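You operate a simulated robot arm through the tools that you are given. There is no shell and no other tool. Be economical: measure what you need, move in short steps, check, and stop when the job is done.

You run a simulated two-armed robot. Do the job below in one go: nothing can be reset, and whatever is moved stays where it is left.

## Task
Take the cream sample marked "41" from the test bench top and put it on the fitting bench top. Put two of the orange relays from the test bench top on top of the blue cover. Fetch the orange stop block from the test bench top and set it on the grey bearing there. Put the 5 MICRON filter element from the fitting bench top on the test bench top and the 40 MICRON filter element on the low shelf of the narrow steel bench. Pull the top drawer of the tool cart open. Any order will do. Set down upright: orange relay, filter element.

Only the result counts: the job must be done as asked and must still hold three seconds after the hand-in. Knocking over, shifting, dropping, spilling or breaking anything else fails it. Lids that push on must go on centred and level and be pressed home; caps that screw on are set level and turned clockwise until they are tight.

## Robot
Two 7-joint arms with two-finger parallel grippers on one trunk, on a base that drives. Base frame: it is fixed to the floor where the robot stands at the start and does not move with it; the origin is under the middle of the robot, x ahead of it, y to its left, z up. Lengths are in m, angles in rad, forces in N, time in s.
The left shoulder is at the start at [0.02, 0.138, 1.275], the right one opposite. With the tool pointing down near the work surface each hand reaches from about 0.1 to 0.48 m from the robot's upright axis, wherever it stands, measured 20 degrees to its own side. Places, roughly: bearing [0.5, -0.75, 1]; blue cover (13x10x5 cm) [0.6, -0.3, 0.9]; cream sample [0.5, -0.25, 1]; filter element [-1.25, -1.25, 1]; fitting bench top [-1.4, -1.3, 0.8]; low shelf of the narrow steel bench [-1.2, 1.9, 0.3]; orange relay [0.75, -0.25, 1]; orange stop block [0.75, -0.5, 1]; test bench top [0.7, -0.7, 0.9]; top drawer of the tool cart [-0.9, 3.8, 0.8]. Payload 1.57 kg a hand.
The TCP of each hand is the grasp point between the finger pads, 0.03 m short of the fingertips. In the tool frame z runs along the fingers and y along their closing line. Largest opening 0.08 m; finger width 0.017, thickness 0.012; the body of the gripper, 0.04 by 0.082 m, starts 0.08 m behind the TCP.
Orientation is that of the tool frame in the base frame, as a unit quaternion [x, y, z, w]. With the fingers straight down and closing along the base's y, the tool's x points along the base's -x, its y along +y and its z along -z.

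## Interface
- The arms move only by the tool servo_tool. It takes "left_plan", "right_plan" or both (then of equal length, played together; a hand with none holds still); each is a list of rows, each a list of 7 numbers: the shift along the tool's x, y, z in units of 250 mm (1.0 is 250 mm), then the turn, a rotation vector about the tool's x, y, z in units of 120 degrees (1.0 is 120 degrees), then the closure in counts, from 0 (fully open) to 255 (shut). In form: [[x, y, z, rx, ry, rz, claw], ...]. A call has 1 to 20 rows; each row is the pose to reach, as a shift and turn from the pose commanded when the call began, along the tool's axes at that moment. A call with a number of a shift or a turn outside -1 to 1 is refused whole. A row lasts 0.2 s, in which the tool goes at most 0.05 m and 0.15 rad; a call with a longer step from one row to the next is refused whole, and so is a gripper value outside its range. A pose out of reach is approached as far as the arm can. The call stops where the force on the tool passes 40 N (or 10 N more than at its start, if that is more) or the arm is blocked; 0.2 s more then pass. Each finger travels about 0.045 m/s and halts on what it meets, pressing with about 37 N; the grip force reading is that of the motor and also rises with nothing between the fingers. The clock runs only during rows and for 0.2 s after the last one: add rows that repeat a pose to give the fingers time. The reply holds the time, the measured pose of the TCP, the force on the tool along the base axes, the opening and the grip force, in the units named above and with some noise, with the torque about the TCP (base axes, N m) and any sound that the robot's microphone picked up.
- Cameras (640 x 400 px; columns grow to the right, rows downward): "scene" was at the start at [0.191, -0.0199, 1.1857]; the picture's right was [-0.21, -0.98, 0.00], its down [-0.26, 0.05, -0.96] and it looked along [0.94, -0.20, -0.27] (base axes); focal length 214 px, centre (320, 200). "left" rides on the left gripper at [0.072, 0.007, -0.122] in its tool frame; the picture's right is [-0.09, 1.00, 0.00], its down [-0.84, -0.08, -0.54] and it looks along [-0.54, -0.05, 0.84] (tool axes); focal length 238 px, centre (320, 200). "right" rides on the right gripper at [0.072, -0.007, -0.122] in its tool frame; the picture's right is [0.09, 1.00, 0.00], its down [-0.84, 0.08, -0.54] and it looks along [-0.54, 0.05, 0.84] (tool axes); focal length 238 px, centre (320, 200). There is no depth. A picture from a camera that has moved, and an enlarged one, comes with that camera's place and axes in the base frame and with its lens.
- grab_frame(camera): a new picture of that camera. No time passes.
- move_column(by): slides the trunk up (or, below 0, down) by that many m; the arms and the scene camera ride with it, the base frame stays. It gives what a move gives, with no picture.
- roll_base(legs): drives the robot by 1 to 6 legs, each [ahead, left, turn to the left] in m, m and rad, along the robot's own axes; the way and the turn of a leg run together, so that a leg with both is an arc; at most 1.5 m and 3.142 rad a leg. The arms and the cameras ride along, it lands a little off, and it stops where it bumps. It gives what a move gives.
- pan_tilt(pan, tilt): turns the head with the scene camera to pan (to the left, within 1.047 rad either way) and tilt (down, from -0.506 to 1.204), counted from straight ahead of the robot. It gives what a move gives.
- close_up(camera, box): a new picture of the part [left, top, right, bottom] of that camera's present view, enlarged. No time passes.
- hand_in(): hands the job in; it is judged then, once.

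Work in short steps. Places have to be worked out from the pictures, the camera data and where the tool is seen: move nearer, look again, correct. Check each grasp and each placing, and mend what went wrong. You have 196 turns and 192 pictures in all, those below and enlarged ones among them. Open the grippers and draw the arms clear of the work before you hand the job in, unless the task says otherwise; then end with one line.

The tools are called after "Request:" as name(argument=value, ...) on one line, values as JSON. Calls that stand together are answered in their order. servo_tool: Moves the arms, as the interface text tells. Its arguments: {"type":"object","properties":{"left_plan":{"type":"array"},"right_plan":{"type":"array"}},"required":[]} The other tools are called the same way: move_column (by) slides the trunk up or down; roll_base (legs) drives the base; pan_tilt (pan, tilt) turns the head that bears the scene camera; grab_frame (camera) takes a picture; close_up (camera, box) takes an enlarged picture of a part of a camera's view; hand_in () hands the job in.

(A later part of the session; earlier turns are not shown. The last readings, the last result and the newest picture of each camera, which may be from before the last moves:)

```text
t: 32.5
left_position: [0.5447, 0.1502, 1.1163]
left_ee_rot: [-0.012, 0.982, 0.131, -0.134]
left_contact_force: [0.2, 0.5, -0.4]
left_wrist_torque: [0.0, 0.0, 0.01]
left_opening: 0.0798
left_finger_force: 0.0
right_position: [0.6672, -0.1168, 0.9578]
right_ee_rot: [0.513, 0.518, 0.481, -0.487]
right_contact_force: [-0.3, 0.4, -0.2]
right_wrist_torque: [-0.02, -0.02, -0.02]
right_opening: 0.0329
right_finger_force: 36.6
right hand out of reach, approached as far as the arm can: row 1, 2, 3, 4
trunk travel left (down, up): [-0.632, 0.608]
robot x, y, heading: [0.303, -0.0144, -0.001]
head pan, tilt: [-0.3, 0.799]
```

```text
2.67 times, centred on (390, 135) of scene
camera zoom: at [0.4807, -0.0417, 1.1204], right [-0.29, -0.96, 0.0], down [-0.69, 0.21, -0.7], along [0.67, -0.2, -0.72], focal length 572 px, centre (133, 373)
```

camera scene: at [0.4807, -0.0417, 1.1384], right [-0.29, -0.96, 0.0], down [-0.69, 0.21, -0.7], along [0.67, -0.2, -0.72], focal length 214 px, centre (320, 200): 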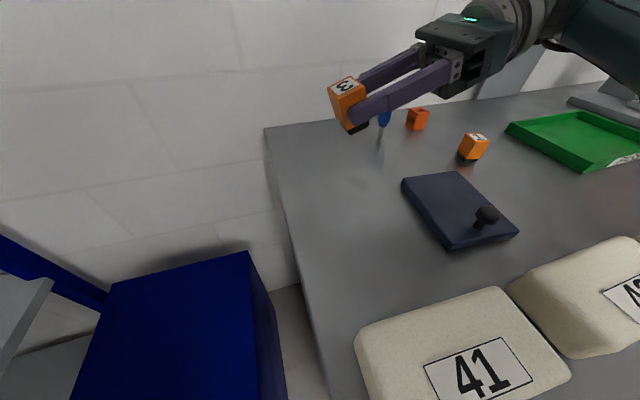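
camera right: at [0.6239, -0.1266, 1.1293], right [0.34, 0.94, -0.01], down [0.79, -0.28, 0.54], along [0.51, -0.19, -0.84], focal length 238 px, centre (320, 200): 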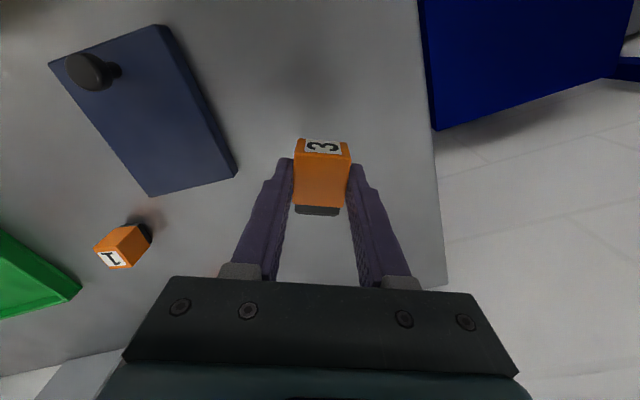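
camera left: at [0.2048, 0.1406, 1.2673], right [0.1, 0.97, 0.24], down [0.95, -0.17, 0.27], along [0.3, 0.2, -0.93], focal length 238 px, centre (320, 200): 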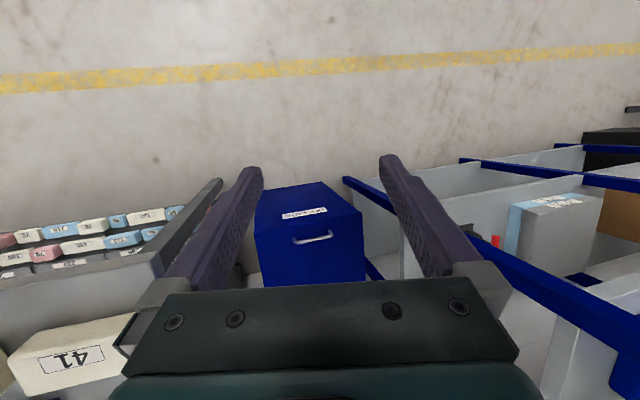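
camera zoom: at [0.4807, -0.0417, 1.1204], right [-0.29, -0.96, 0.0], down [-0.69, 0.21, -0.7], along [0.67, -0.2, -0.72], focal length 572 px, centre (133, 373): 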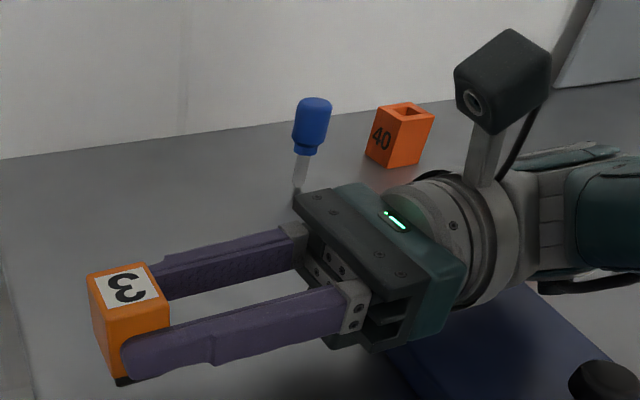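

At ~86° the wrist would touch down first, so ~76° is the practical compromise. I shift a bit left and nearer and set 76°.

Request:
servo_tool(right_plan=[[0.03, -0.05, 0.03, 0, -0.03, 0, 255], [0.03, -0.1, 0.06, 0, -0.06, 0, 255], [0.02, -0.16, 0.1, 0, -0.09, 0, 255], [0.02, -0.16, 0.1, 0, -0.09, 0, 255]])

Request:
close_up(camera="scene", box=[270, 60, 510, 210])

```text
t: 33.5
left_position: [0.5446, 0.1506, 1.1169]
left_ee_rot: [-0.012, 0.982, 0.131, -0.134]
left_contact_force: [0.2, 0.8, -0.1]
left_wrist_torque: [0.02, -0.04, 0.01]
left_opening: 0.0804
left_finger_force: 0.0
right_position: [0.6254, -0.0913, 0.9616]
right_ee_rot: [0.556, 0.562, 0.43, -0.437]
right_contact_force: [-0.4, -0.3, -0.2]
right_wrist_torque: [0.04, 0.0, -0.03]
right_opening: 0.0329
right_finger_force: 36.4
trunk travel left (down, up): [-0.632, 0.608]
robot x, y, heading: [0.3047, -0.0146, 0.004]
head pan, tilt: [-0.3, 0.799]
```

```text
2.67 times, centred on (390, 135) of scene
camera zoom: at [0.4807, -0.0417, 1.1205], right [-0.29, -0.96, 0.0], down [-0.69, 0.21, -0.7], along [0.67, -0.2, -0.72], focal length 572 px, centre (133, 373)
```

zoom: 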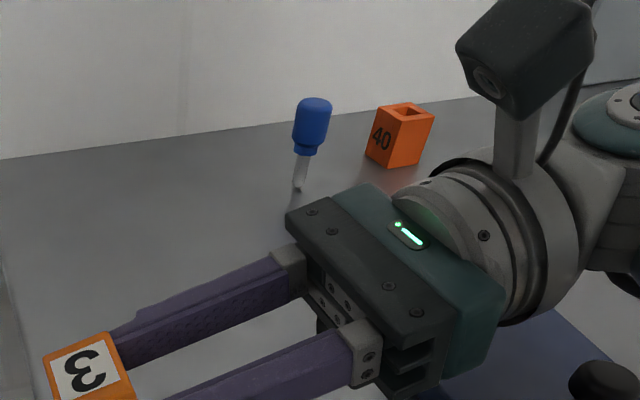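

Tilt is 75.6°. I move +x by ~0.05 to keep the forearm off the cover's knob.

Request:
servo_tool(right_plan=[[0, 0.1, 0, 0, 0, 0, 255], [0, 0.2, 0, 0, 0, 0, 255], [0, 0.2, 0, 0, 0, 0, 255]])

Request:
grab_frame(camera="scene")

```text
t: 34.3
left_position: [0.5456, 0.1516, 1.1161]
left_ee_rot: [-0.013, 0.982, 0.132, -0.133]
left_contact_force: [0.8, -0.5, 0.6]
left_wrist_torque: [0.02, -0.01, 0.01]
left_opening: 0.0798
left_finger_force: 0.0
right_position: [0.674, -0.0913, 0.9608]
right_ee_rot: [0.556, 0.562, 0.43, -0.436]
right_contact_force: [-0.3, -0.1, -0.4]
right_wrist_torque: [-0.01, 0.01, -0.01]
right_opening: 0.0329
right_finger_force: 37.2
trunk travel left (down, up): [-0.632, 0.608]
robot x, y, heading: [0.3063, -0.0178, 0.003]
head pan, tilt: [-0.3, 0.799]
```

```text
159 pictures are left
camera scene: at [0.4807, -0.0417, 1.1204], right [-0.29, -0.96, 0.0], down [-0.69, 0.21, -0.7], along [0.67, -0.2, -0.72], focal length 214 px, centre (320, 200)
```

scene: 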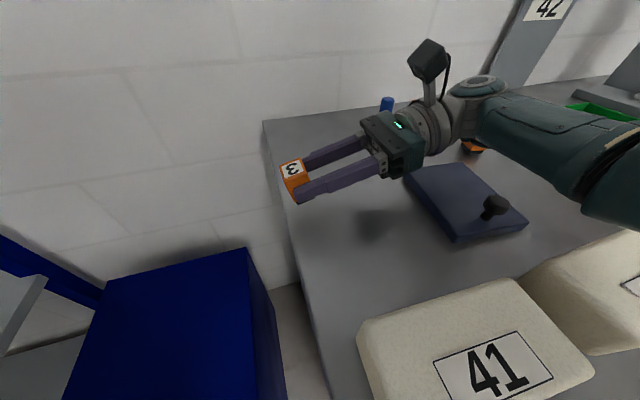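

The relay would be near the bench's left edge (y≈-0.057), so I shift 2 cm right, then lower with the trunk.

Request:
servo_tool(right_plan=[[-0.02, 0, -0.0775, 0, 0, 0, 255], [-0.02, 0, -0.0775, 0, 0, 0, 255]])

Request:
move_column(by=-0.024)

Request:
grab_frame(camera="scene")

```text
t: 34.9
left_position: [0.5457, 0.1519, 1.1171]
left_ee_rot: [-0.012, 0.982, 0.131, -0.135]
left_contact_force: [0.4, 0.2, -0.7]
left_wrist_torque: [0.04, 0.01, -0.01]
left_opening: 0.0802
left_finger_force: 0.0
right_position: [0.6759, -0.1133, 0.9607]
right_ee_rot: [0.555, 0.562, 0.43, -0.437]
right_contact_force: [0.2, 0.2, -0.6]
right_wrist_torque: [-0.01, -0.02, 0.0]
right_opening: 0.0331
right_finger_force: 37.4
trunk travel left (down, up): [-0.632, 0.608]
robot x, y, heading: [0.3021, -0.014, 0.002]
head pan, tilt: [-0.3, 0.799]
```

```text
t: 35.6
left_position: [0.5448, 0.1519, 1.0919]
left_ee_rot: [-0.013, 0.982, 0.132, -0.134]
left_contact_force: [0.6, 0.4, -0.3]
left_wrist_torque: [0.02, 0.01, 0.03]
left_opening: 0.0797
left_finger_force: 0.0
right_position: [0.675, -0.1131, 0.9358]
right_ee_rot: [0.556, 0.562, 0.43, -0.436]
right_contact_force: [0.0, 0.1, -0.3]
right_wrist_torque: [-0.01, 0.0, 0.01]
right_opening: 0.0327
right_finger_force: 37.4
trunk travel left (down, up): [-0.608, 0.632]
robot x, y, heading: [0.2995, -0.0175, -0.0]
head pan, tilt: [-0.3, 0.799]
```

```text
158 pictures are left
camera scene: at [0.4808, -0.0417, 1.0964], right [-0.29, -0.96, 0.0], down [-0.69, 0.21, -0.7], along [0.67, -0.2, -0.72], focal length 214 px, centre (320, 200)
```

scene: 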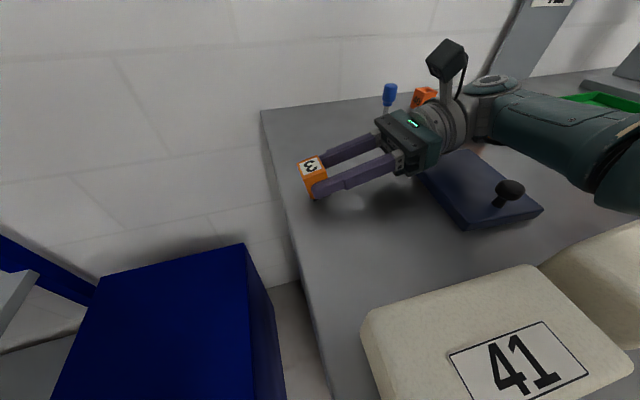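

No contact yet. Fine lowering steps until light contact.

Request:
servo_tool(right_plan=[[-0.008, 0, 0.002, 0, 0, 0, 255], [-0.016, 0, 0.004, 0, 0, 0, 255], [-0.024, 0, 0.006, 0, 0, 0, 255], [-0.03, 0, 0.008, 0, 0, 0, 255]])

Request:
close_up(camera="scene", box=[270, 110, 430, 210])

```text
t: 36.6
left_position: [0.5461, 0.1503, 1.0934]
left_ee_rot: [-0.012, 0.982, 0.131, -0.134]
left_contact_force: [-0.3, 0.2, 0.4]
left_wrist_torque: [-0.01, -0.03, 0.03]
left_opening: 0.0801
left_finger_force: 0.0
right_position: [0.6762, -0.1132, 0.9327]
right_ee_rot: [0.553, 0.562, 0.433, -0.437]
right_contact_force: [-10.3, -1.6, 28.4]
right_wrist_torque: [0.57, 0.33, 0.23]
right_opening: 0.0326
right_finger_force: 37.2
trunk travel left (down, up): [-0.608, 0.632]
robot x, y, heading: [0.3043, -0.0162, 0.006]
head pan, tilt: [-0.3, 0.799]
```

```text
4.00 times, centred on (350, 160) of scene
camera zoom: at [0.4809, -0.0424, 1.097], right [-0.29, -0.96, 0.0], down [-0.69, 0.21, -0.7], along [0.67, -0.21, -0.72], focal length 858 px, centre (200, 360)
```

zoom: 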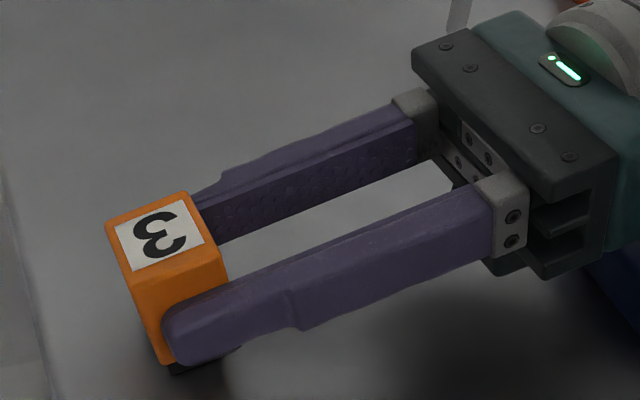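

Base touches (28 N). I ease up 2 mm and open the fingers just slightly so the relay settles flat.

Request:
servo_tool(right_plan=[[0.01, 0, -0.002, 0, 0, 0, 255], [0.01, 0, -0.002, 0, 0, 0, 150], [0.01, 0, -0.002, 0, 0, 0, 135], [0.01, 0, -0.002, 0, 0, 0, 125], [0.01, 0, -0.002, 0, 0, 0, 115]])

Request:
close_up(camera="scene", box=[270, 110, 430, 210])

```text
t: 37.8
left_position: [0.5453, 0.1516, 1.0929]
left_ee_rot: [-0.012, 0.982, 0.132, -0.135]
left_contact_force: [0.2, -0.2, 0.0]
left_wrist_torque: [0.02, 0.04, -0.02]
left_opening: 0.0803
left_finger_force: 0.1
right_position: [0.6754, -0.1123, 0.931]
right_ee_rot: [0.556, 0.562, 0.43, -0.436]
right_contact_force: [0.6, 1.1, 0.2]
right_wrist_torque: [-0.02, 0.01, 0.0]
right_opening: 0.044
right_finger_force: 0.1
trunk travel left (down, up): [-0.608, 0.632]
robot x, y, heading: [0.308, -0.0161, 0.003]
head pan, tilt: [-0.3, 0.799]
```

```text
4.00 times, centred on (350, 160) of scene
camera zoom: at [0.4808, -0.0417, 1.0964], right [-0.29, -0.96, 0.0], down [-0.69, 0.21, -0.7], along [0.67, -0.2, -0.72], focal length 858 px, centre (200, 360)
```

zoom: 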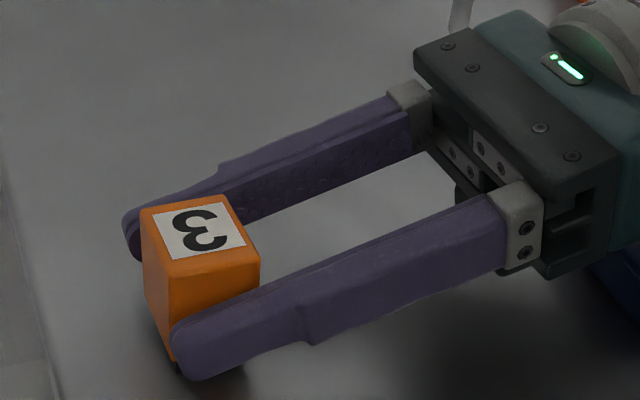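

Relay 3 stands upright. Open fully, retract along the fingers and up, then swing the hand back to vertical.

Request:
servo_tool(right_plan=[[0.01, 0, 0, 0, 0, 0, 60], [0.01, 0, 0, 0, 0, 0, 0], [0.01, 0, -0.1, 0, 0, 0, 0], [0.06, 0, -0.25, 0, 0, 0, 0], [0.2, 0, -0.3, 0, 0, 0, 0], [0.38, 0, -0.3, 0, -0.06, 0, 0], [0.5, 0, -0.3, 0, -0.12, 0, 0], [0.5, 0, -0.3, 0, -0.19, 0, 0], [0.5, 0, -0.3, 0, -0.26, 0, 0], [0.5, 0, -0.3, 0, -0.33, 0, 0], [0.5, 0, -0.3, 0, -0.4, 0, 0], [0.5, 0, -0.3, 0, -0.47, 0, 0], [0.5, 0, -0.3, 0, -0.54, 0, 0], [0.5, 0, -0.3, 0, -0.61, 0, 0], [0.5, 0, -0.3, 0, -0.63, 0, 0]])

Request:
grab_frame(camera="scene")

Request:
grab_frame(camera="right")

```text
t: 41.0
left_position: [0.5463, 0.1523, 1.0917]
left_ee_rot: [-0.011, 0.982, 0.131, -0.135]
left_contact_force: [0.1, 0.1, 0.7]
left_wrist_torque: [-0.02, 0.02, 0.0]
left_opening: 0.08
left_finger_force: 0.2
right_position: [0.6754, -0.1554, 1.0711]
right_ee_rot: [0.703, 0.711, -0.001, 0.001]
right_contact_force: [-0.1, -0.4, 0.1]
right_wrist_torque: [0.0, 0.02, -0.06]
right_opening: 0.0801
right_finger_force: 0.0
trunk travel left (down, up): [-0.608, 0.632]
robot x, y, heading: [0.3055, -0.0174, 0.002]
head pan, tilt: [-0.3, 0.799]
```

```text
155 pictures are left
camera scene: at [0.4808, -0.0417, 1.0965], right [-0.29, -0.96, 0.0], down [-0.69, 0.21, -0.7], along [0.67, -0.2, -0.72], focal length 214 px, centre (320, 200)
```

scene: 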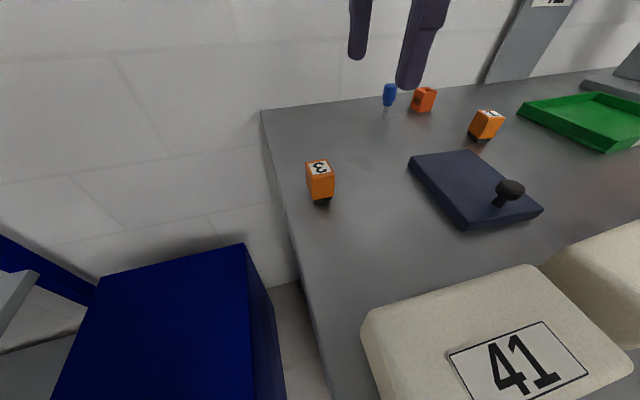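

```text
154 pictures are left
camera right: at [0.6681, -0.0811, 1.1929], right [0.99, 0.1, 0.0], down [0.09, -0.83, 0.54], along [0.05, -0.54, -0.84], focal length 238 px, centre (320, 200)
```

right: 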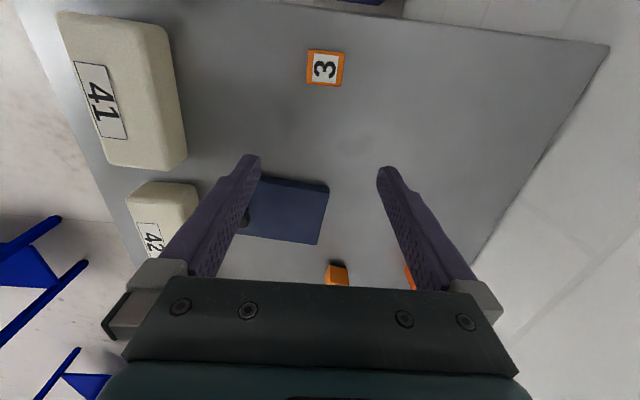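

Relay 3 is at ≈(0.673,-0.098), nicely aligned with the hand. I move above it and check.

Request:
servo_tool(right_plan=[[0.114, -0.004, 0.05, 0, 0, 0, 0], [0.228, -0.008, 0.15, 0, 0, 0, 0], [0.228, -0.008, 0.25, 0, 0, 0, 0]])

Request:
grab_frame(camera="right")

```text
t: 41.8
left_position: [0.5447, 0.1515, 1.0925]
left_ee_rot: [-0.013, 0.982, 0.132, -0.135]
left_contact_force: [0.5, -1.0, 0.4]
left_wrist_torque: [0.02, -0.01, 0.01]
left_opening: 0.0799
left_finger_force: 0.1
right_position: [0.6755, -0.0961, 1.0064]
right_ee_rot: [0.703, 0.711, 0.0, -0.001]
right_contact_force: [0.7, 0.5, 0.0]
right_wrist_torque: [-0.02, 0.01, 0.01]
right_opening: 0.0799
right_finger_force: 0.0
trunk travel left (down, up): [-0.608, 0.632]
robot x, y, heading: [0.305, -0.0161, -0.001]
head pan, tilt: [-0.3, 0.799]
```

```text
153 pictures are left
camera right: at [0.6679, -0.0233, 1.1278], right [0.99, 0.1, 0.0], down [0.09, -0.84, 0.54], along [0.06, -0.54, -0.84], focal length 238 px, centre (320, 200)
```

right: 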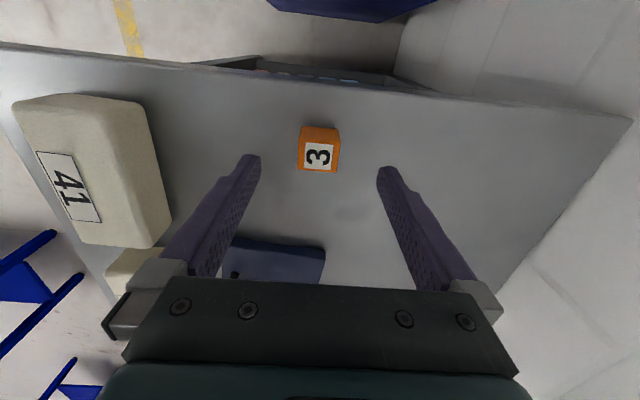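

Aligned within 3 mm. Descend, grip, and lift slowly.

Request:
servo_tool(right_plan=[[-0.012, -0.004, 0.14, 0, 0, 0, 0], [-0.012, -0.004, 0.284, 0, 0, 0, 0], [-0.012, -0.004, 0.284, 0, 0, 0, 120], [-0.012, -0.004, 0.284, 0, 0, 0, 255], [-0.012, -0.004, 0.284, 0, 0, 0, 255], [-0.012, -0.004, 0.284, 0, 0, 0, 255], [-0.012, -0.004, 0.284, 0, 0, 0, 255], [-0.012, -0.004, 0.284, 0, 0, 0, 255], [-0.012, -0.004, 0.2, 0, 0, 0, 255], [-0.012, -0.004, 0.1, 0, 0, 0, 255], [-0.012, -0.004, 0.0, 0, 0, 0, 255], [-0.012, -0.004, 0.0, 0, 0, 0, 255]])

Request:
grab_frame(camera="right")

```text
t: 44.4
left_position: [0.545, 0.1522, 1.0922]
left_ee_rot: [-0.012, 0.982, 0.131, -0.134]
left_contact_force: [-0.3, 0.4, -0.8]
left_wrist_torque: [-0.02, 0.01, 0.0]
left_opening: 0.0799
left_finger_force: 0.0
right_position: [0.6727, -0.1025, 1.0085]
right_ee_rot: [0.704, 0.71, -0.001, 0.0]
right_contact_force: [-0.2, -0.4, 0.1]
right_wrist_torque: [-0.02, 0.0, 0.04]
right_opening: 0.0331
right_finger_force: 36.9
trunk travel left (down, up): [-0.608, 0.632]
robot x, y, heading: [0.3062, -0.0182, 0.002]
head pan, tilt: [-0.3, 0.799]
```

```text
152 pictures are left
camera right: at [0.6655, -0.0297, 1.1305], right [0.99, 0.1, 0.0], down [0.09, -0.84, 0.54], along [0.05, -0.54, -0.84], focal length 238 px, centre (320, 200)
```

right: 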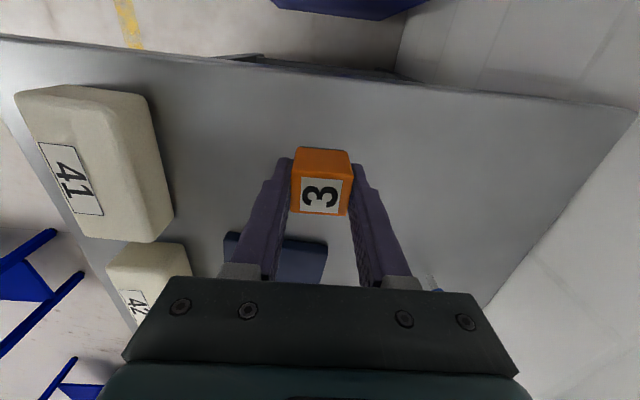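

Held upright. Carry to above the cover at about (0.66,-0.27).

Request:
servo_tool(right_plan=[[-0.15, -0.012, 0, 0, 0, 0, 255], [-0.3, -0.025, 0, 0, 0, 0, 255], [-0.45, -0.04, 0, 0, 0, 0, 255], [-0.6, -0.052, 0, 0, 0, 0, 255], [-0.672, -0.052, 0, 0, 0, 0, 255], [-0.672, -0.052, 0, 0, 0, 0, 255]])

Request:
grab_frame(camera="right")

Request:
grab_frame(camera="scene")

```text
t: 45.8
left_position: [0.5448, 0.1512, 1.0924]
left_ee_rot: [-0.012, 0.982, 0.132, -0.134]
left_contact_force: [0.3, 0.2, -0.3]
left_wrist_torque: [-0.01, 0.02, -0.02]
left_opening: 0.0797
left_finger_force: 0.1
right_position: [0.6623, -0.2665, 1.0063]
right_ee_rot: [0.703, 0.711, 0.0, 0.0]
right_contact_force: [0.5, 1.0, -1.0]
right_wrist_torque: [0.01, 0.0, 0.01]
right_opening: 0.0332
right_finger_force: 37.0
trunk travel left (down, up): [-0.608, 0.632]
robot x, y, heading: [0.3055, -0.0157, 0.001]
head pan, tilt: [-0.3, 0.799]
```

```text
151 pictures are left
camera right: at [0.6537, -0.1941, 1.1292], right [0.99, 0.1, 0.0], down [0.09, -0.84, 0.54], along [0.05, -0.54, -0.84], focal length 238 px, centre (320, 200)
```

right: 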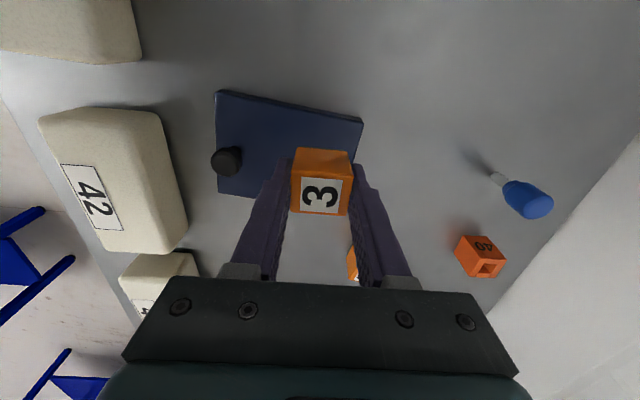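

```text
150 pictures are left
camera scene: at [0.4807, -0.0416, 1.0965], right [-0.29, -0.96, 0.0], down [-0.69, 0.21, -0.7], along [0.67, -0.2, -0.72], focal length 214 px, centre (320, 200)
```

scene: 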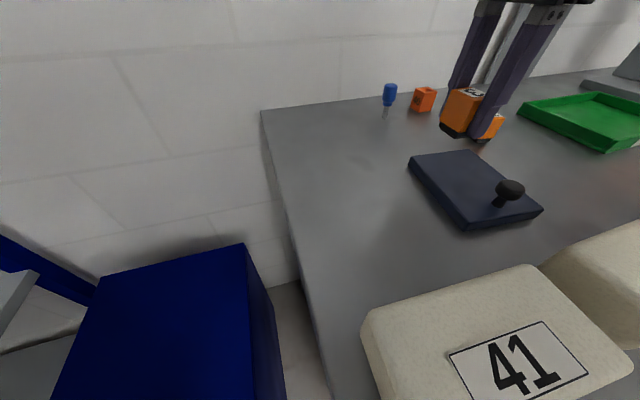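

Cover spans x 0.565–0.69, y −0.24 to −0.34, yawed slightly; the relay position is well inside. Lower gently to contact.

Request:
servo_tool(right_plan=[[0, 0, 0.09, 0, 0, 0, 255], [0, 0, 0.16, 0, 0, 0, 255], [0, 0, 0.172, 0, 0, 0, 255], [0, 0, 0.18, 0, 0, 0, 255], [0, 0, 0.188, 0, 0, 0, 255], [0, 0, 0.196, 0, 0, 0, 255], [0, 0, 0.204, 0, 0, 0, 255], [0, 0, 0.212, 0, 0, 0, 255], [0, 0, 0.22, 0, 0, 0, 255], [0, 0, 0.228, 0, 0, 0, 255], [0, 0, 0.236, 0, 0, 0, 255]])

Request:
close_up(camera="scene", box=[380, 60, 580, 185])

```text
t: 48.2
left_position: [0.5451, 0.1508, 1.0926]
left_ee_rot: [-0.013, 0.982, 0.13, -0.133]
left_contact_force: [-0.4, -0.4, -0.4]
left_wrist_torque: [-0.03, 0.0, -0.01]
left_opening: 0.0802
left_finger_force: 0.0
right_position: [0.6609, -0.2691, 0.9506]
right_ee_rot: [0.702, 0.712, 0.0, 0.0]
right_contact_force: [-8.8, 2.4, 31.9]
right_wrist_torque: [0.12, 0.22, 0.01]
right_opening: 0.0338
right_finger_force: 37.3
trunk travel left (down, up): [-0.608, 0.632]
robot x, y, heading: [0.3031, -0.0192, 0.003]
head pan, tilt: [-0.3, 0.799]
```

```text
3.20 times, centred on (480, 122) of scene
camera zoom: at [0.4812, -0.0425, 1.097], right [-0.29, -0.96, 0.0], down [-0.68, 0.21, -0.7], along [0.67, -0.21, -0.72], focal length 686 px, centre (-192, 448)
```

zoom: 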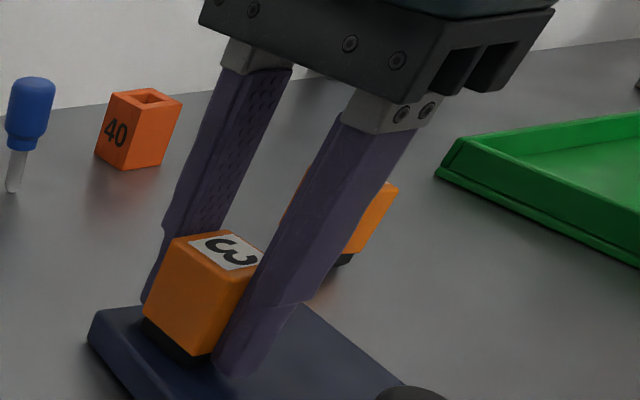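

It's on the cover. Ease off 1 mm, open and lift away.

Request:
servo_tool(right_plan=[[0, 0, -0.004, 0, 0, 0, 255], [0, 0, -0.004, 0, 0, 0, 140], [0, 0, -0.004, 0, 0, 0, 110], [0, 0, -0.004, 0, 0, 0, 80], [0, 0, -0.004, 0, 0, 0, 70], [0, 0, -0.1, 0, 0, 0, 70], [0, 0, -0.25, 0, 0, 0, 60], [0, 0, -0.4, 0, 0, 0, 0]])

Request:
grab_frame(camera="right")

Request:
grab_frame(camera="scene")

```text
t: 50.0
left_position: [0.5449, 0.1506, 1.091]
left_ee_rot: [-0.012, 0.982, 0.131, -0.134]
left_contact_force: [-0.4, 0.0, 0.0]
left_wrist_torque: [0.01, 0.0, 0.01]
left_opening: 0.0801
left_finger_force: 0.1
right_position: [0.661, -0.2672, 1.0484]
right_ee_rot: [0.703, 0.711, -0.001, 0.0]
right_contact_force: [0.7, 0.0, 0.0]
right_wrist_torque: [-0.01, -0.04, 0.0]
right_opening: 0.0802
right_finger_force: 0.1
trunk travel left (down, up): [-0.608, 0.632]
robot x, y, heading: [0.3033, -0.0184, -0.0]
head pan, tilt: [-0.3, 0.799]
```

```text
148 pictures are left
camera right: at [0.6541, -0.1942, 1.1708], right [0.99, 0.1, 0.0], down [0.09, -0.84, 0.54], along [0.05, -0.54, -0.84], focal length 238 px, centre (320, 200)
```

right: 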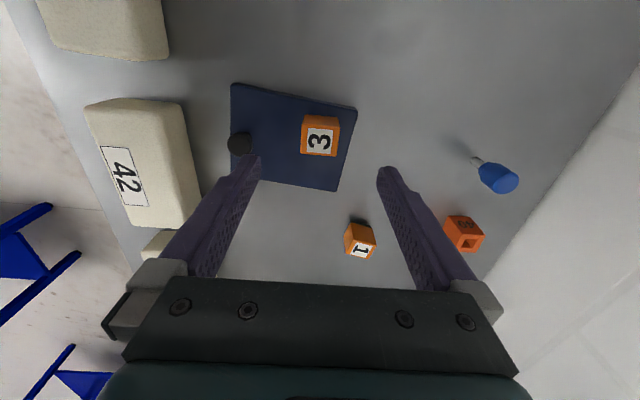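

```text
147 pictures are left
camera scene: at [0.4808, -0.0418, 1.0964], right [-0.29, -0.96, 0.0], down [-0.69, 0.21, -0.7], along [0.67, -0.2, -0.72], focal length 214 px, centre (320, 200)
```

scene: 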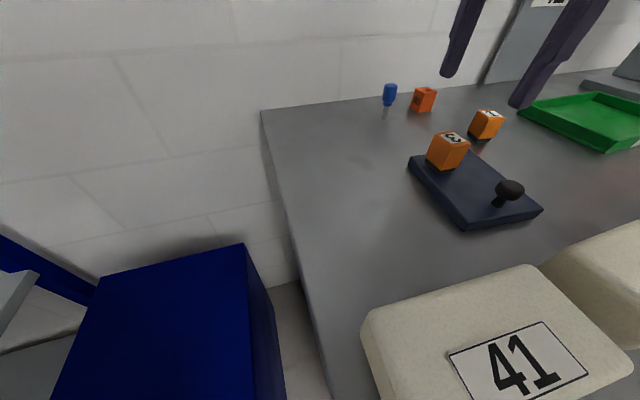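

Relay 3 is placed upright. Next relay 1 at ≈(0.729,-0.413): shift the base right 0.2 so it is within reach; hands are above everything.

Request:
roll_base(legs=[[0.0, -0.2, 0]])

Request:
grab_frame(camera="right")

Request:
grab_frame(camera="scene")

```text
t: 51.6
left_position: [0.5461, -0.0439, 1.0929]
left_ee_rot: [-0.01, 0.982, 0.131, -0.134]
left_contact_force: [0.7, -0.2, -0.3]
left_wrist_torque: [-0.04, 0.0, 0.0]
left_opening: 0.0799
left_finger_force: 0.0
right_position: [0.662, -0.4648, 1.0496]
right_ee_rot: [0.704, 0.71, -0.002, 0.0]
right_contact_force: [0.2, -0.3, -0.2]
right_wrist_torque: [-0.05, 0.01, 0.0]
right_opening: 0.0803
right_finger_force: 0.0
trunk travel left (down, up): [-0.608, 0.632]
robot x, y, heading: [0.3063, -0.2077, 0.002]
head pan, tilt: [-0.3, 0.799]
```

```text
146 pictures are left
camera right: at [0.6536, -0.3902, 1.1705], right [0.99, 0.1, 0.0], down [0.08, -0.84, 0.54], along [0.05, -0.54, -0.84], focal length 238 px, centre (320, 200)
```

right: 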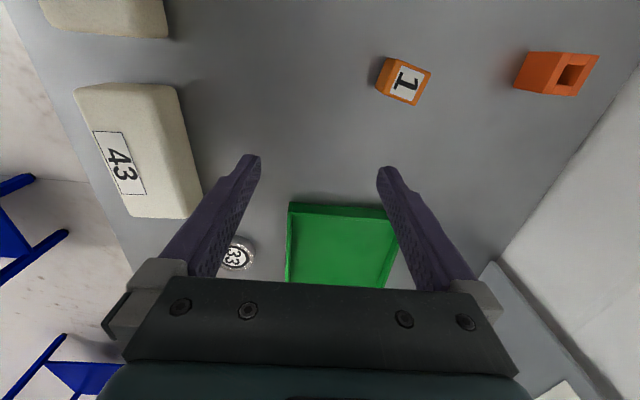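

```text
145 pictures are left
camera scene: at [0.4808, -0.2371, 1.0965], right [-0.3, -0.95, 0.0], down [-0.68, 0.21, -0.7], along [0.67, -0.21, -0.72], focal length 214 px, centre (320, 200)
```

scene: 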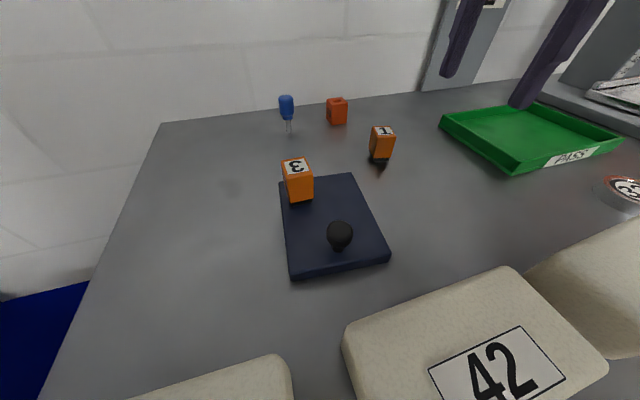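

I zoom on relay 1 to measure its position and yaw.

Request:
close_up(camera="right", box=[360, 45, 440, 95])

```text
8.00 times, centred on (400, 70) of right
camera zoom: at [0.6536, -0.3902, 1.1705], right [0.99, 0.1, 0.0], down [0.08, -0.84, 0.54], along [0.05, -0.54, -0.84], focal length 1907 px, centre (-320, 1240)
```

zoom: 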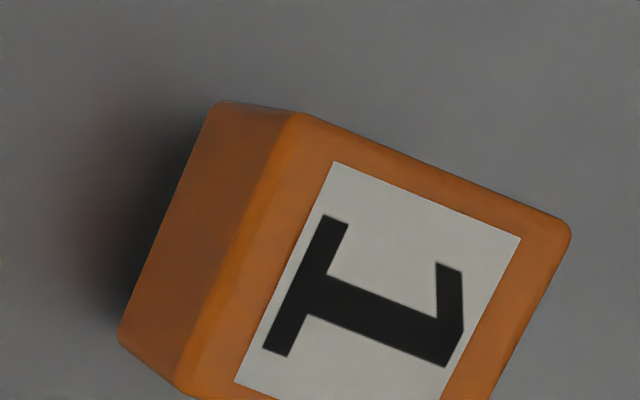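

Relay 1: centre ≈(0.730,-0.410), yaw ≈-12.5°. Move over it with matching yaw.

Request:
servo_tool(right_plan=[[0.07, 0.09, 0.0, 0, 0, 0.036, 0], [0.14, 0.18, 0.06, 0, 0, 0.072, 0], [0.22, 0.272, 0.13, 0, 0, 0.108, 0], [0.22, 0.272, 0.2, 0, 0, 0.108, 0]])

Request:
grab_frame(camera="right")

```text
t: 52.6
left_position: [0.5457, -0.043, 1.092]
left_ee_rot: [-0.01, 0.982, 0.132, -0.134]
left_contact_force: [0.4, 0.1, 0.0]
left_wrist_torque: [0.0, -0.01, 0.02]
left_opening: 0.0798
left_finger_force: 0.1
right_position: [0.7281, -0.4067, 0.998]
right_ee_rot: [0.781, 0.625, -0.001, -0.001]
right_contact_force: [0.3, 0.2, 0.7]
right_wrist_torque: [-0.01, -0.01, 0.03]
right_opening: 0.08
right_finger_force: 0.0
trunk travel left (down, up): [-0.608, 0.632]
robot x, y, heading: [0.3063, -0.2141, -0.007]
head pan, tilt: [-0.3, 0.799]
```

```text
143 pictures are left
camera right: at [0.7374, -0.3329, 1.1199], right [0.99, -0.13, 0.0], down [-0.11, -0.83, 0.54], along [-0.07, -0.54, -0.84], focal length 238 px, centre (320, 200)
```

right: 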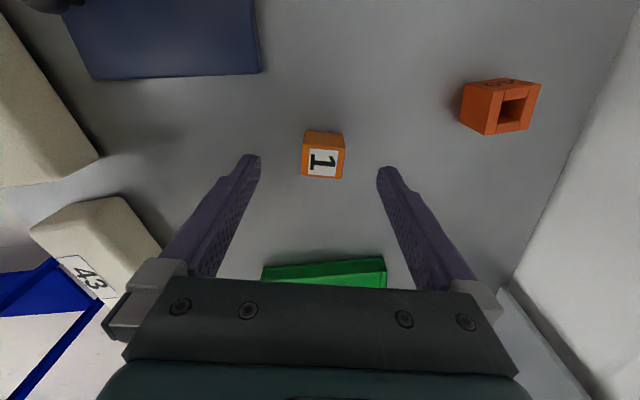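

Small correction (−5 mm), then descend, grip, and lift.

Request:
servo_tool(right_plan=[[-0.02, 0.008, 0.1, 0, 0, 0, 0], [-0.02, 0.008, 0.245, 0, 0, 0, 0], [-0.02, 0.008, 0.245, 0, 0, 0, 120], [-0.02, 0.008, 0.245, 0, 0, 0, 255], [-0.02, 0.008, 0.245, 0, 0, 0, 255], [-0.02, 0.008, 0.245, 0, 0, 0, 255], [-0.02, 0.008, 0.245, 0, 0, 0, 255], [-0.02, 0.008, 0.245, 0, 0, 0, 255], [-0.02, 0.008, 0.15, 0, 0, 0, 255], [-0.02, 0.008, 0.05, 0, 0, 0, 255], [-0.02, 0.008, -0.05, 0, 0, 0, 255], [-0.02, 0.008, -0.05, 0, 0, 0, 255]])

Request:
grab_frame(camera="right")

```text
t: 55.2
left_position: [0.5458, -0.0441, 1.0918]
left_ee_rot: [-0.011, 0.982, 0.132, -0.134]
left_contact_force: [-0.4, 0.0, 0.8]
left_wrist_torque: [0.01, 0.0, 0.0]
left_opening: 0.0801
left_finger_force: 0.0
right_position: [0.7272, -0.4116, 1.0096]
right_ee_rot: [0.78, 0.626, 0.0, 0.0]
right_contact_force: [-0.7, 0.2, -0.9]
right_wrist_torque: [-0.01, 0.01, -0.02]
right_opening: 0.0328
right_finger_force: 36.9
trunk travel left (down, up): [-0.608, 0.632]
robot x, y, heading: [0.3079, -0.2096, -0.003]
head pan, tilt: [-0.3, 0.799]
```

```text
142 pictures are left
camera right: at [0.7359, -0.3382, 1.1317], right [0.99, -0.13, 0.0], down [-0.1, -0.83, 0.54], along [-0.07, -0.54, -0.84], focal length 238 px, centre (320, 200)
```

right: 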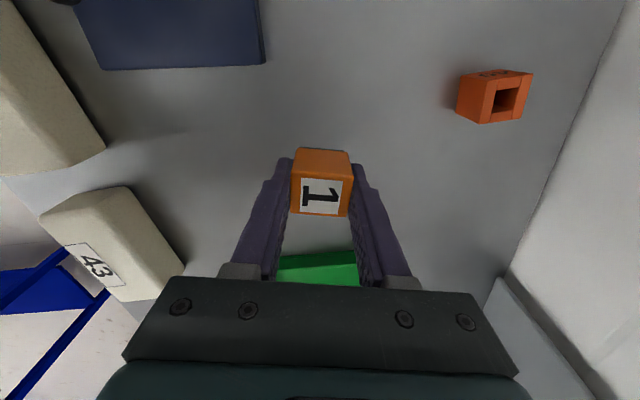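

Held. Carry to above (0.654,-0.317), slightly higher.

Request:
servo_tool(right_plan=[[0.05, -0.06, -0.08, 0, 0, 0, 255], [0.13, -0.16, -0.08, 0, 0, 0, 255], [0.21, -0.26, -0.08, 0, 0, 0, 255], [0.308, -0.368, -0.08, 0, 0, 0, 255], [0.308, -0.368, -0.08, 0, 0, 0, 255]])

Request:
grab_frame(camera="right")

Request:
grab_frame(camera="scene")

```text
t: 56.4
left_position: [0.547, -0.0441, 1.0926]
left_ee_rot: [-0.011, 0.982, 0.131, -0.134]
left_contact_force: [0.2, -0.1, -0.3]
left_wrist_torque: [0.02, -0.01, 0.01]
left_opening: 0.0801
left_finger_force: 0.0
right_position: [0.6546, -0.3184, 1.0302]
right_ee_rot: [0.78, 0.626, -0.001, -0.001]
right_contact_force: [-0.3, 0.9, 0.2]
right_wrist_torque: [0.02, -0.01, 0.03]
right_opening: 0.0331
right_finger_force: 36.9
trunk travel left (down, up): [-0.608, 0.632]
robot x, y, heading: [0.305, -0.212, -0.0]
head pan, tilt: [-0.3, 0.799]
```

```text
141 pictures are left
camera right: at [0.664, -0.2454, 1.1511], right [0.99, -0.13, 0.0], down [-0.11, -0.83, 0.54], along [-0.07, -0.54, -0.84], focal length 238 px, centre (320, 200)
```

right: 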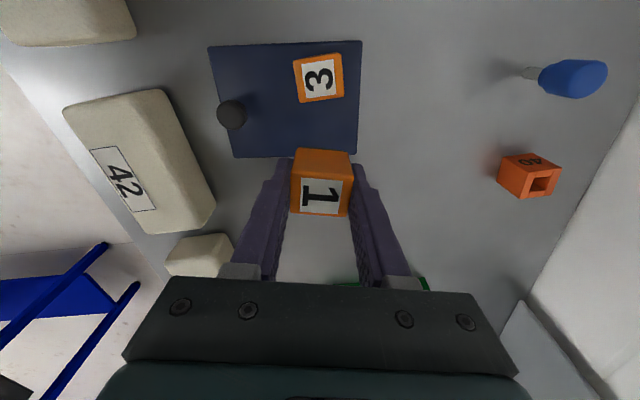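

```text
140 pictures are left
camera scene: at [0.4808, -0.237, 1.0964], right [-0.3, -0.95, 0.0], down [-0.68, 0.21, -0.7], along [0.67, -0.21, -0.72], focal length 214 px, centre (320, 200)
```

scene: 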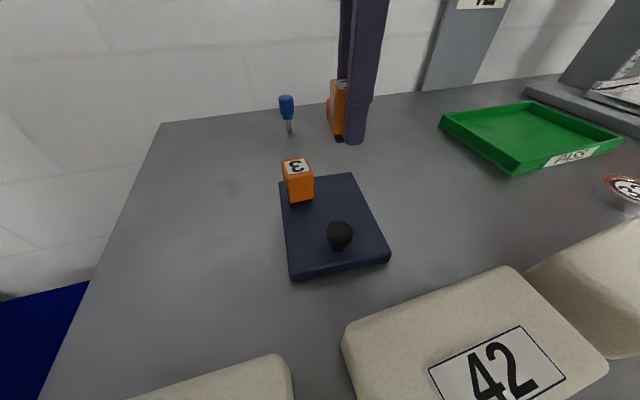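

Shift +6 mm in y for margin to the cover's edge, then lower to contact.

Request:
servo_tool(right_plan=[[0.024, -0.005, 0.0, 0, 0, 0, 255], [0.024, -0.005, 0.15, 0, 0, 0, 255], [0.024, -0.005, 0.28, 0, 0, 0, 255], [0.024, -0.005, 0.292, 0, 0, 0, 255], [0.024, -0.005, 0.3, 0, 0, 0, 255], [0.024, -0.005, 0.308, 0, 0, 0, 255], [0.024, -0.005, 0.316, 0, 0, 0, 255], [0.024, -0.005, 0.324, 0, 0, 0, 255], [0.024, -0.005, 0.332, 0, 0, 0, 255], [0.024, -0.005, 0.338, 0, 0, 0, 255]])

Request:
close_up(camera="scene", box=[240, 80, 440, 205])

```text
t: 58.6
left_position: [0.5465, -0.0434, 1.0918]
left_ee_rot: [-0.01, 0.982, 0.132, -0.133]
left_contact_force: [-0.1, -0.4, 0.4]
left_wrist_torque: [-0.02, 0.0, -0.02]
left_opening: 0.0801
left_finger_force: 0.0
right_position: [0.6567, -0.3125, 0.9474]
right_ee_rot: [0.78, 0.625, 0.001, 0.0]
right_contact_force: [-6.3, 2.2, 37.6]
right_wrist_torque: [0.1, 0.38, -0.01]
right_opening: 0.0333
right_finger_force: 36.3
trunk travel left (down, up): [-0.608, 0.632]
robot x, y, heading: [0.3024, -0.2151, -0.004]
head pan, tilt: [-0.3, 0.799]
```

```text
3.20 times, centred on (340, 142) of scene
camera zoom: at [0.4817, -0.2372, 1.0969], right [-0.3, -0.95, 0.0], down [-0.68, 0.21, -0.7], along [0.67, -0.21, -0.72], focal length 686 px, centre (256, 384)
```

zoom: 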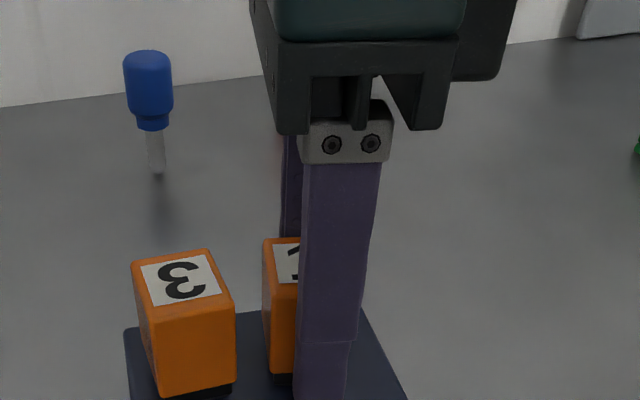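

Contact made and spacing looks right. Ease off, open, lift.

Request:
servo_tool(right_plan=[[0, 0, -0.006, 0, 0, 0, 255], [0, 0, -0.006, 0, 0, 0, 140], [0, 0, -0.006, 0, 0, 0, 110], [0, 0, -0.006, 0, 0, 0, 80], [0, 0, -0.006, 0, 0, 0, 75], [0, 0, -0.1, 0, 0, 0, 75], [0, 0, -0.25, 0, 0, 0, 60], [0, 0, -0.43, 0, 0, 0, 0]])

Request:
grab_frame(camera="right")

Request:
close_up(camera="scene", box=[240, 140, 440, 265])

```text
t: 60.4
left_position: [0.5461, -0.0445, 1.0929]
left_ee_rot: [-0.011, 0.982, 0.132, -0.134]
left_contact_force: [-0.7, -0.2, -0.3]
left_wrist_torque: [-0.02, 0.0, -0.03]
left_opening: 0.0799
left_finger_force: 0.1
right_position: [0.6591, -0.3115, 1.0556]
right_ee_rot: [0.78, 0.626, 0.0, 0.0]
right_contact_force: [-1.5, 0.4, 0.1]
right_wrist_torque: [0.03, 0.01, 0.0]
right_opening: 0.0799
right_finger_force: 0.0
trunk travel left (down, up): [-0.608, 0.632]
robot x, y, heading: [0.3028, -0.2108, 0.002]
head pan, tilt: [-0.3, 0.799]
```

```text
138 pictures are left
camera right: at [0.6684, -0.2384, 1.1773], right [0.99, -0.13, 0.0], down [-0.1, -0.83, 0.54], along [-0.07, -0.54, -0.84], focal length 238 px, centre (320, 200)
```

right: 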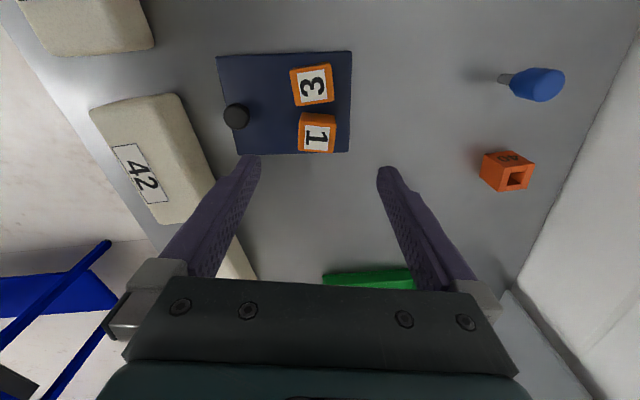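

```text
3.20 times, centred on (340, 202) of scene
camera zoom: at [0.4809, -0.2371, 1.0964], right [-0.3, -0.95, 0.0], down [-0.68, 0.21, -0.7], along [0.67, -0.21, -0.72], focal length 686 px, centre (256, 192)
```

zoom: 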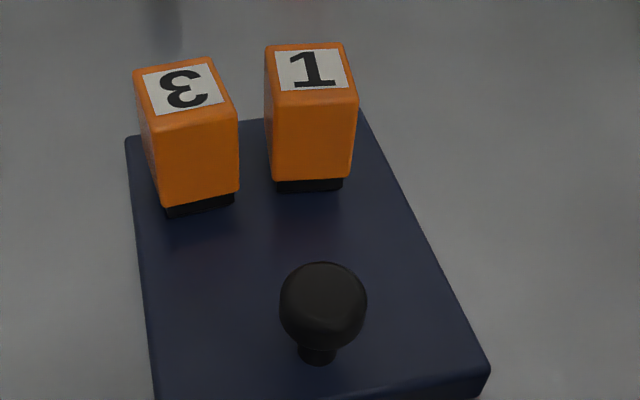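

Both relays stand upright on the cover. Now the stop block: zoom for its position, size and yaw, and view the bearing.

Request:
close_up(camera="right", box=[460, 130, 560, 192])

Request:
pan_tilt(pan=-0.6, tilt=0.7)

Request:
grab_frame(camera="scene")

```text
6.40 times, centred on (510, 161) of right
camera zoom: at [0.6684, -0.2384, 1.1773], right [0.99, -0.13, 0.0], down [-0.1, -0.83, 0.54], along [-0.07, -0.54, -0.84], focal length 1525 px, centre (-896, 450)
```

zoom: 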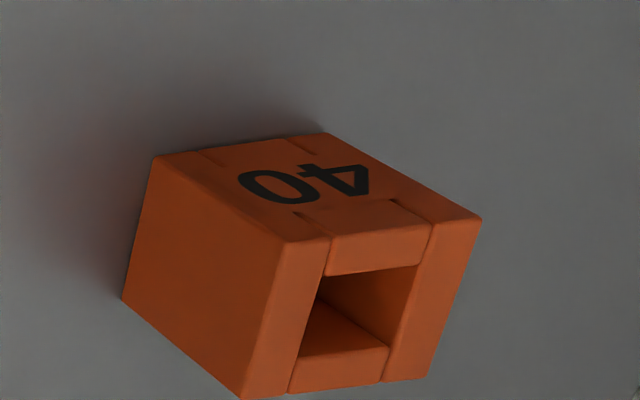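

```text
t: 61.2
left_position: [0.5454, -0.0431, 1.0921]
left_ee_rot: [-0.01, 0.982, 0.132, -0.134]
left_contact_force: [-0.3, -0.4, -0.4]
left_wrist_torque: [0.03, 0.01, 0.03]
left_opening: 0.0801
left_finger_force: 0.0
right_position: [0.6589, -0.312, 1.0562]
right_ee_rot: [0.78, 0.626, -0.001, 0.0]
right_contact_force: [0.1, -0.1, -0.3]
right_wrist_torque: [-0.02, -0.04, 0.01]
right_opening: 0.0801
right_finger_force: 0.1
trunk travel left (down, up): [-0.608, 0.632]
robot x, y, heading: [0.3055, -0.2132, -0.003]
head pan, tilt: [-0.6, 0.7]
```

```text
135 pictures are left
camera scene: at [0.4738, -0.2611, 1.1047], right [-0.57, -0.82, 0.0], down [-0.53, 0.36, -0.76], along [0.63, -0.43, -0.64], focal length 214 px, centre (320, 200)
```

scene: 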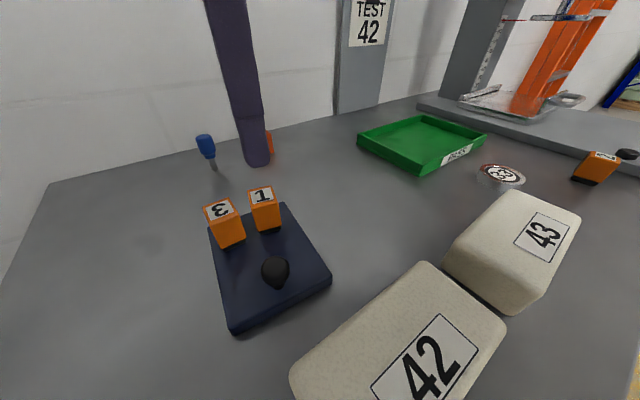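

Stop block: centre ≈(0.870,-0.392), 32 mm square, 39 mm high, axis-aligned. I'll unwind the hand yaw to zero and line up on y=-0.392, then reach it with a forward-tilted tool.

Request:
servo_tool(right_plan=[[-0.03, 0.02, -0.05, 0, 0, -0.068, 0], [-0.06, 0.04, -0.1, 0, 0, -0.136, 0], [-0.09, 0.06, -0.1, 0, 0, -0.204, 0], [-0.12, 0.08, -0.1, 0, 0, -0.272, 0], [-0.15, 0.1, -0.1, 0, 0, -0.34, 0], [-0.18, 0.12, -0.1, 0, 0, -0.408, 0], [-0.21, 0.14, -0.1, 0, 0, -0.476, 0], [-0.24, 0.16, -0.1, 0, 0, -0.544, 0], [-0.27, 0.18, -0.1, 0, 0, -0.612, 0], [-0.286, 0.187, -0.1, 0, 0, -0.68, 0], [-0.286, 0.187, -0.1, 0, 0, -0.748, 0], [-0.286, 0.187, -0.1, 0, 0, -0.816, 0], [-0.286, 0.187, -0.1, 0, 0, -0.854, 0]])

Request:
grab_frame(camera="scene")

```text
t: 64.0
left_position: [0.5473, -0.0439, 1.0926]
left_ee_rot: [-0.011, 0.982, 0.132, -0.134]
left_contact_force: [0.0, 0.3, 0.3]
left_wrist_torque: [-0.01, 0.04, 0.02]
left_opening: 0.08
left_finger_force: 0.0
right_position: [0.6864, -0.3913, 1.0786]
right_ee_rot: [-0.001, 1.0, -0.001, -0.001]
right_contact_force: [0.3, 0.6, 0.4]
right_wrist_torque: [0.01, 0.0, 0.04]
right_opening: 0.08
right_finger_force: 0.1
trunk travel left (down, up): [-0.608, 0.632]
robot x, y, heading: [0.3021, -0.2122, -0.003]
head pan, tilt: [-0.6, 0.7]
```

```text
134 pictures are left
camera scene: at [0.4738, -0.2611, 1.1047], right [-0.57, -0.82, 0.0], down [-0.53, 0.36, -0.76], along [0.63, -0.43, -0.64], focal length 214 px, centre (320, 200)
```

scene: 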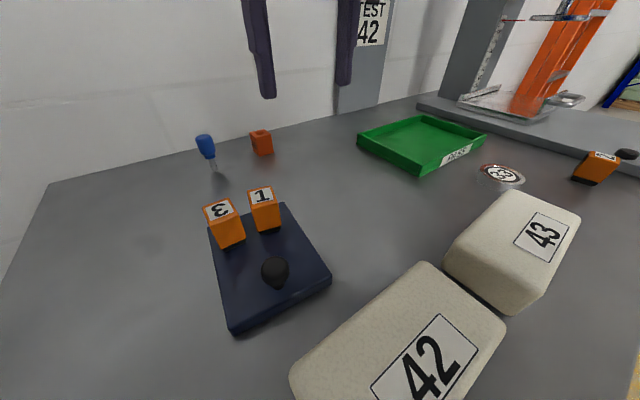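

Pitch forward ~40° while advancing to x≈0.80, z≈1.02.

Request:
servo_tool(right_plan=[[-0.08, 0, 0.0, 0, -0.06, 0, 0], [-0.16, 0, 0.05, 0, -0.12, 0, 0], [-0.25, 0, 0.1, 0, -0.18, 0, 0], [-0.35, 0, 0.15, 0, -0.24, 0, 0], [-0.42, 0, 0.2, 0, -0.3, 0, 0], [-0.456, 0, 0.24, 0, -0.333, 0, 0]])

Request:
grab_frame(camera="right")

Request:
grab_frame(camera="scene")

```text
t: 65.4
left_position: [0.546, -0.044, 1.0927]
left_ee_rot: [-0.01, 0.982, 0.132, -0.133]
left_contact_force: [0.4, 0.3, 0.8]
left_wrist_torque: [-0.01, 0.0, -0.04]
left_opening: 0.0799
left_finger_force: 0.0
right_position: [0.7991, -0.3908, 1.0188]
right_ee_rot: [0.001, 0.94, -0.001, 0.341]
right_contact_force: [0.6, -0.1, -0.8]
right_wrist_torque: [0.03, -0.05, 0.0]
right_opening: 0.0801
right_finger_force: 0.0
trunk travel left (down, up): [-0.608, 0.632]
robot x, y, heading: [0.3071, -0.2126, -0.001]
head pan, tilt: [-0.6, 0.7]
```

```text
133 pictures are left
camera right: at [0.6657, -0.396, 1.0665], right [-0.07, 1.0, -0.06], down [0.29, 0.08, 0.95], along [0.95, 0.05, -0.3], focal length 238 px, centre (320, 200)
```

right: 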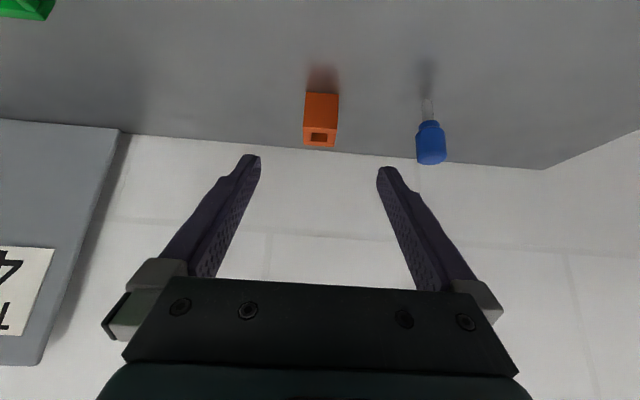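

```text
132 pictures are left
camera scene: at [0.4738, -0.2611, 1.1047], right [-0.57, -0.82, 0.0], down [-0.53, 0.36, -0.76], along [0.63, -0.43, -0.64], focal length 214 px, centre (320, 200)
```

scene: 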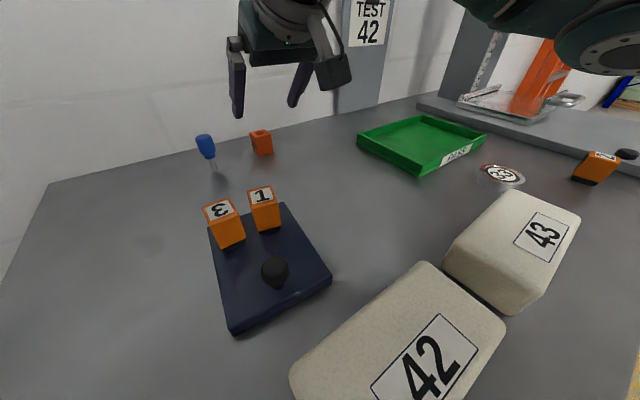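

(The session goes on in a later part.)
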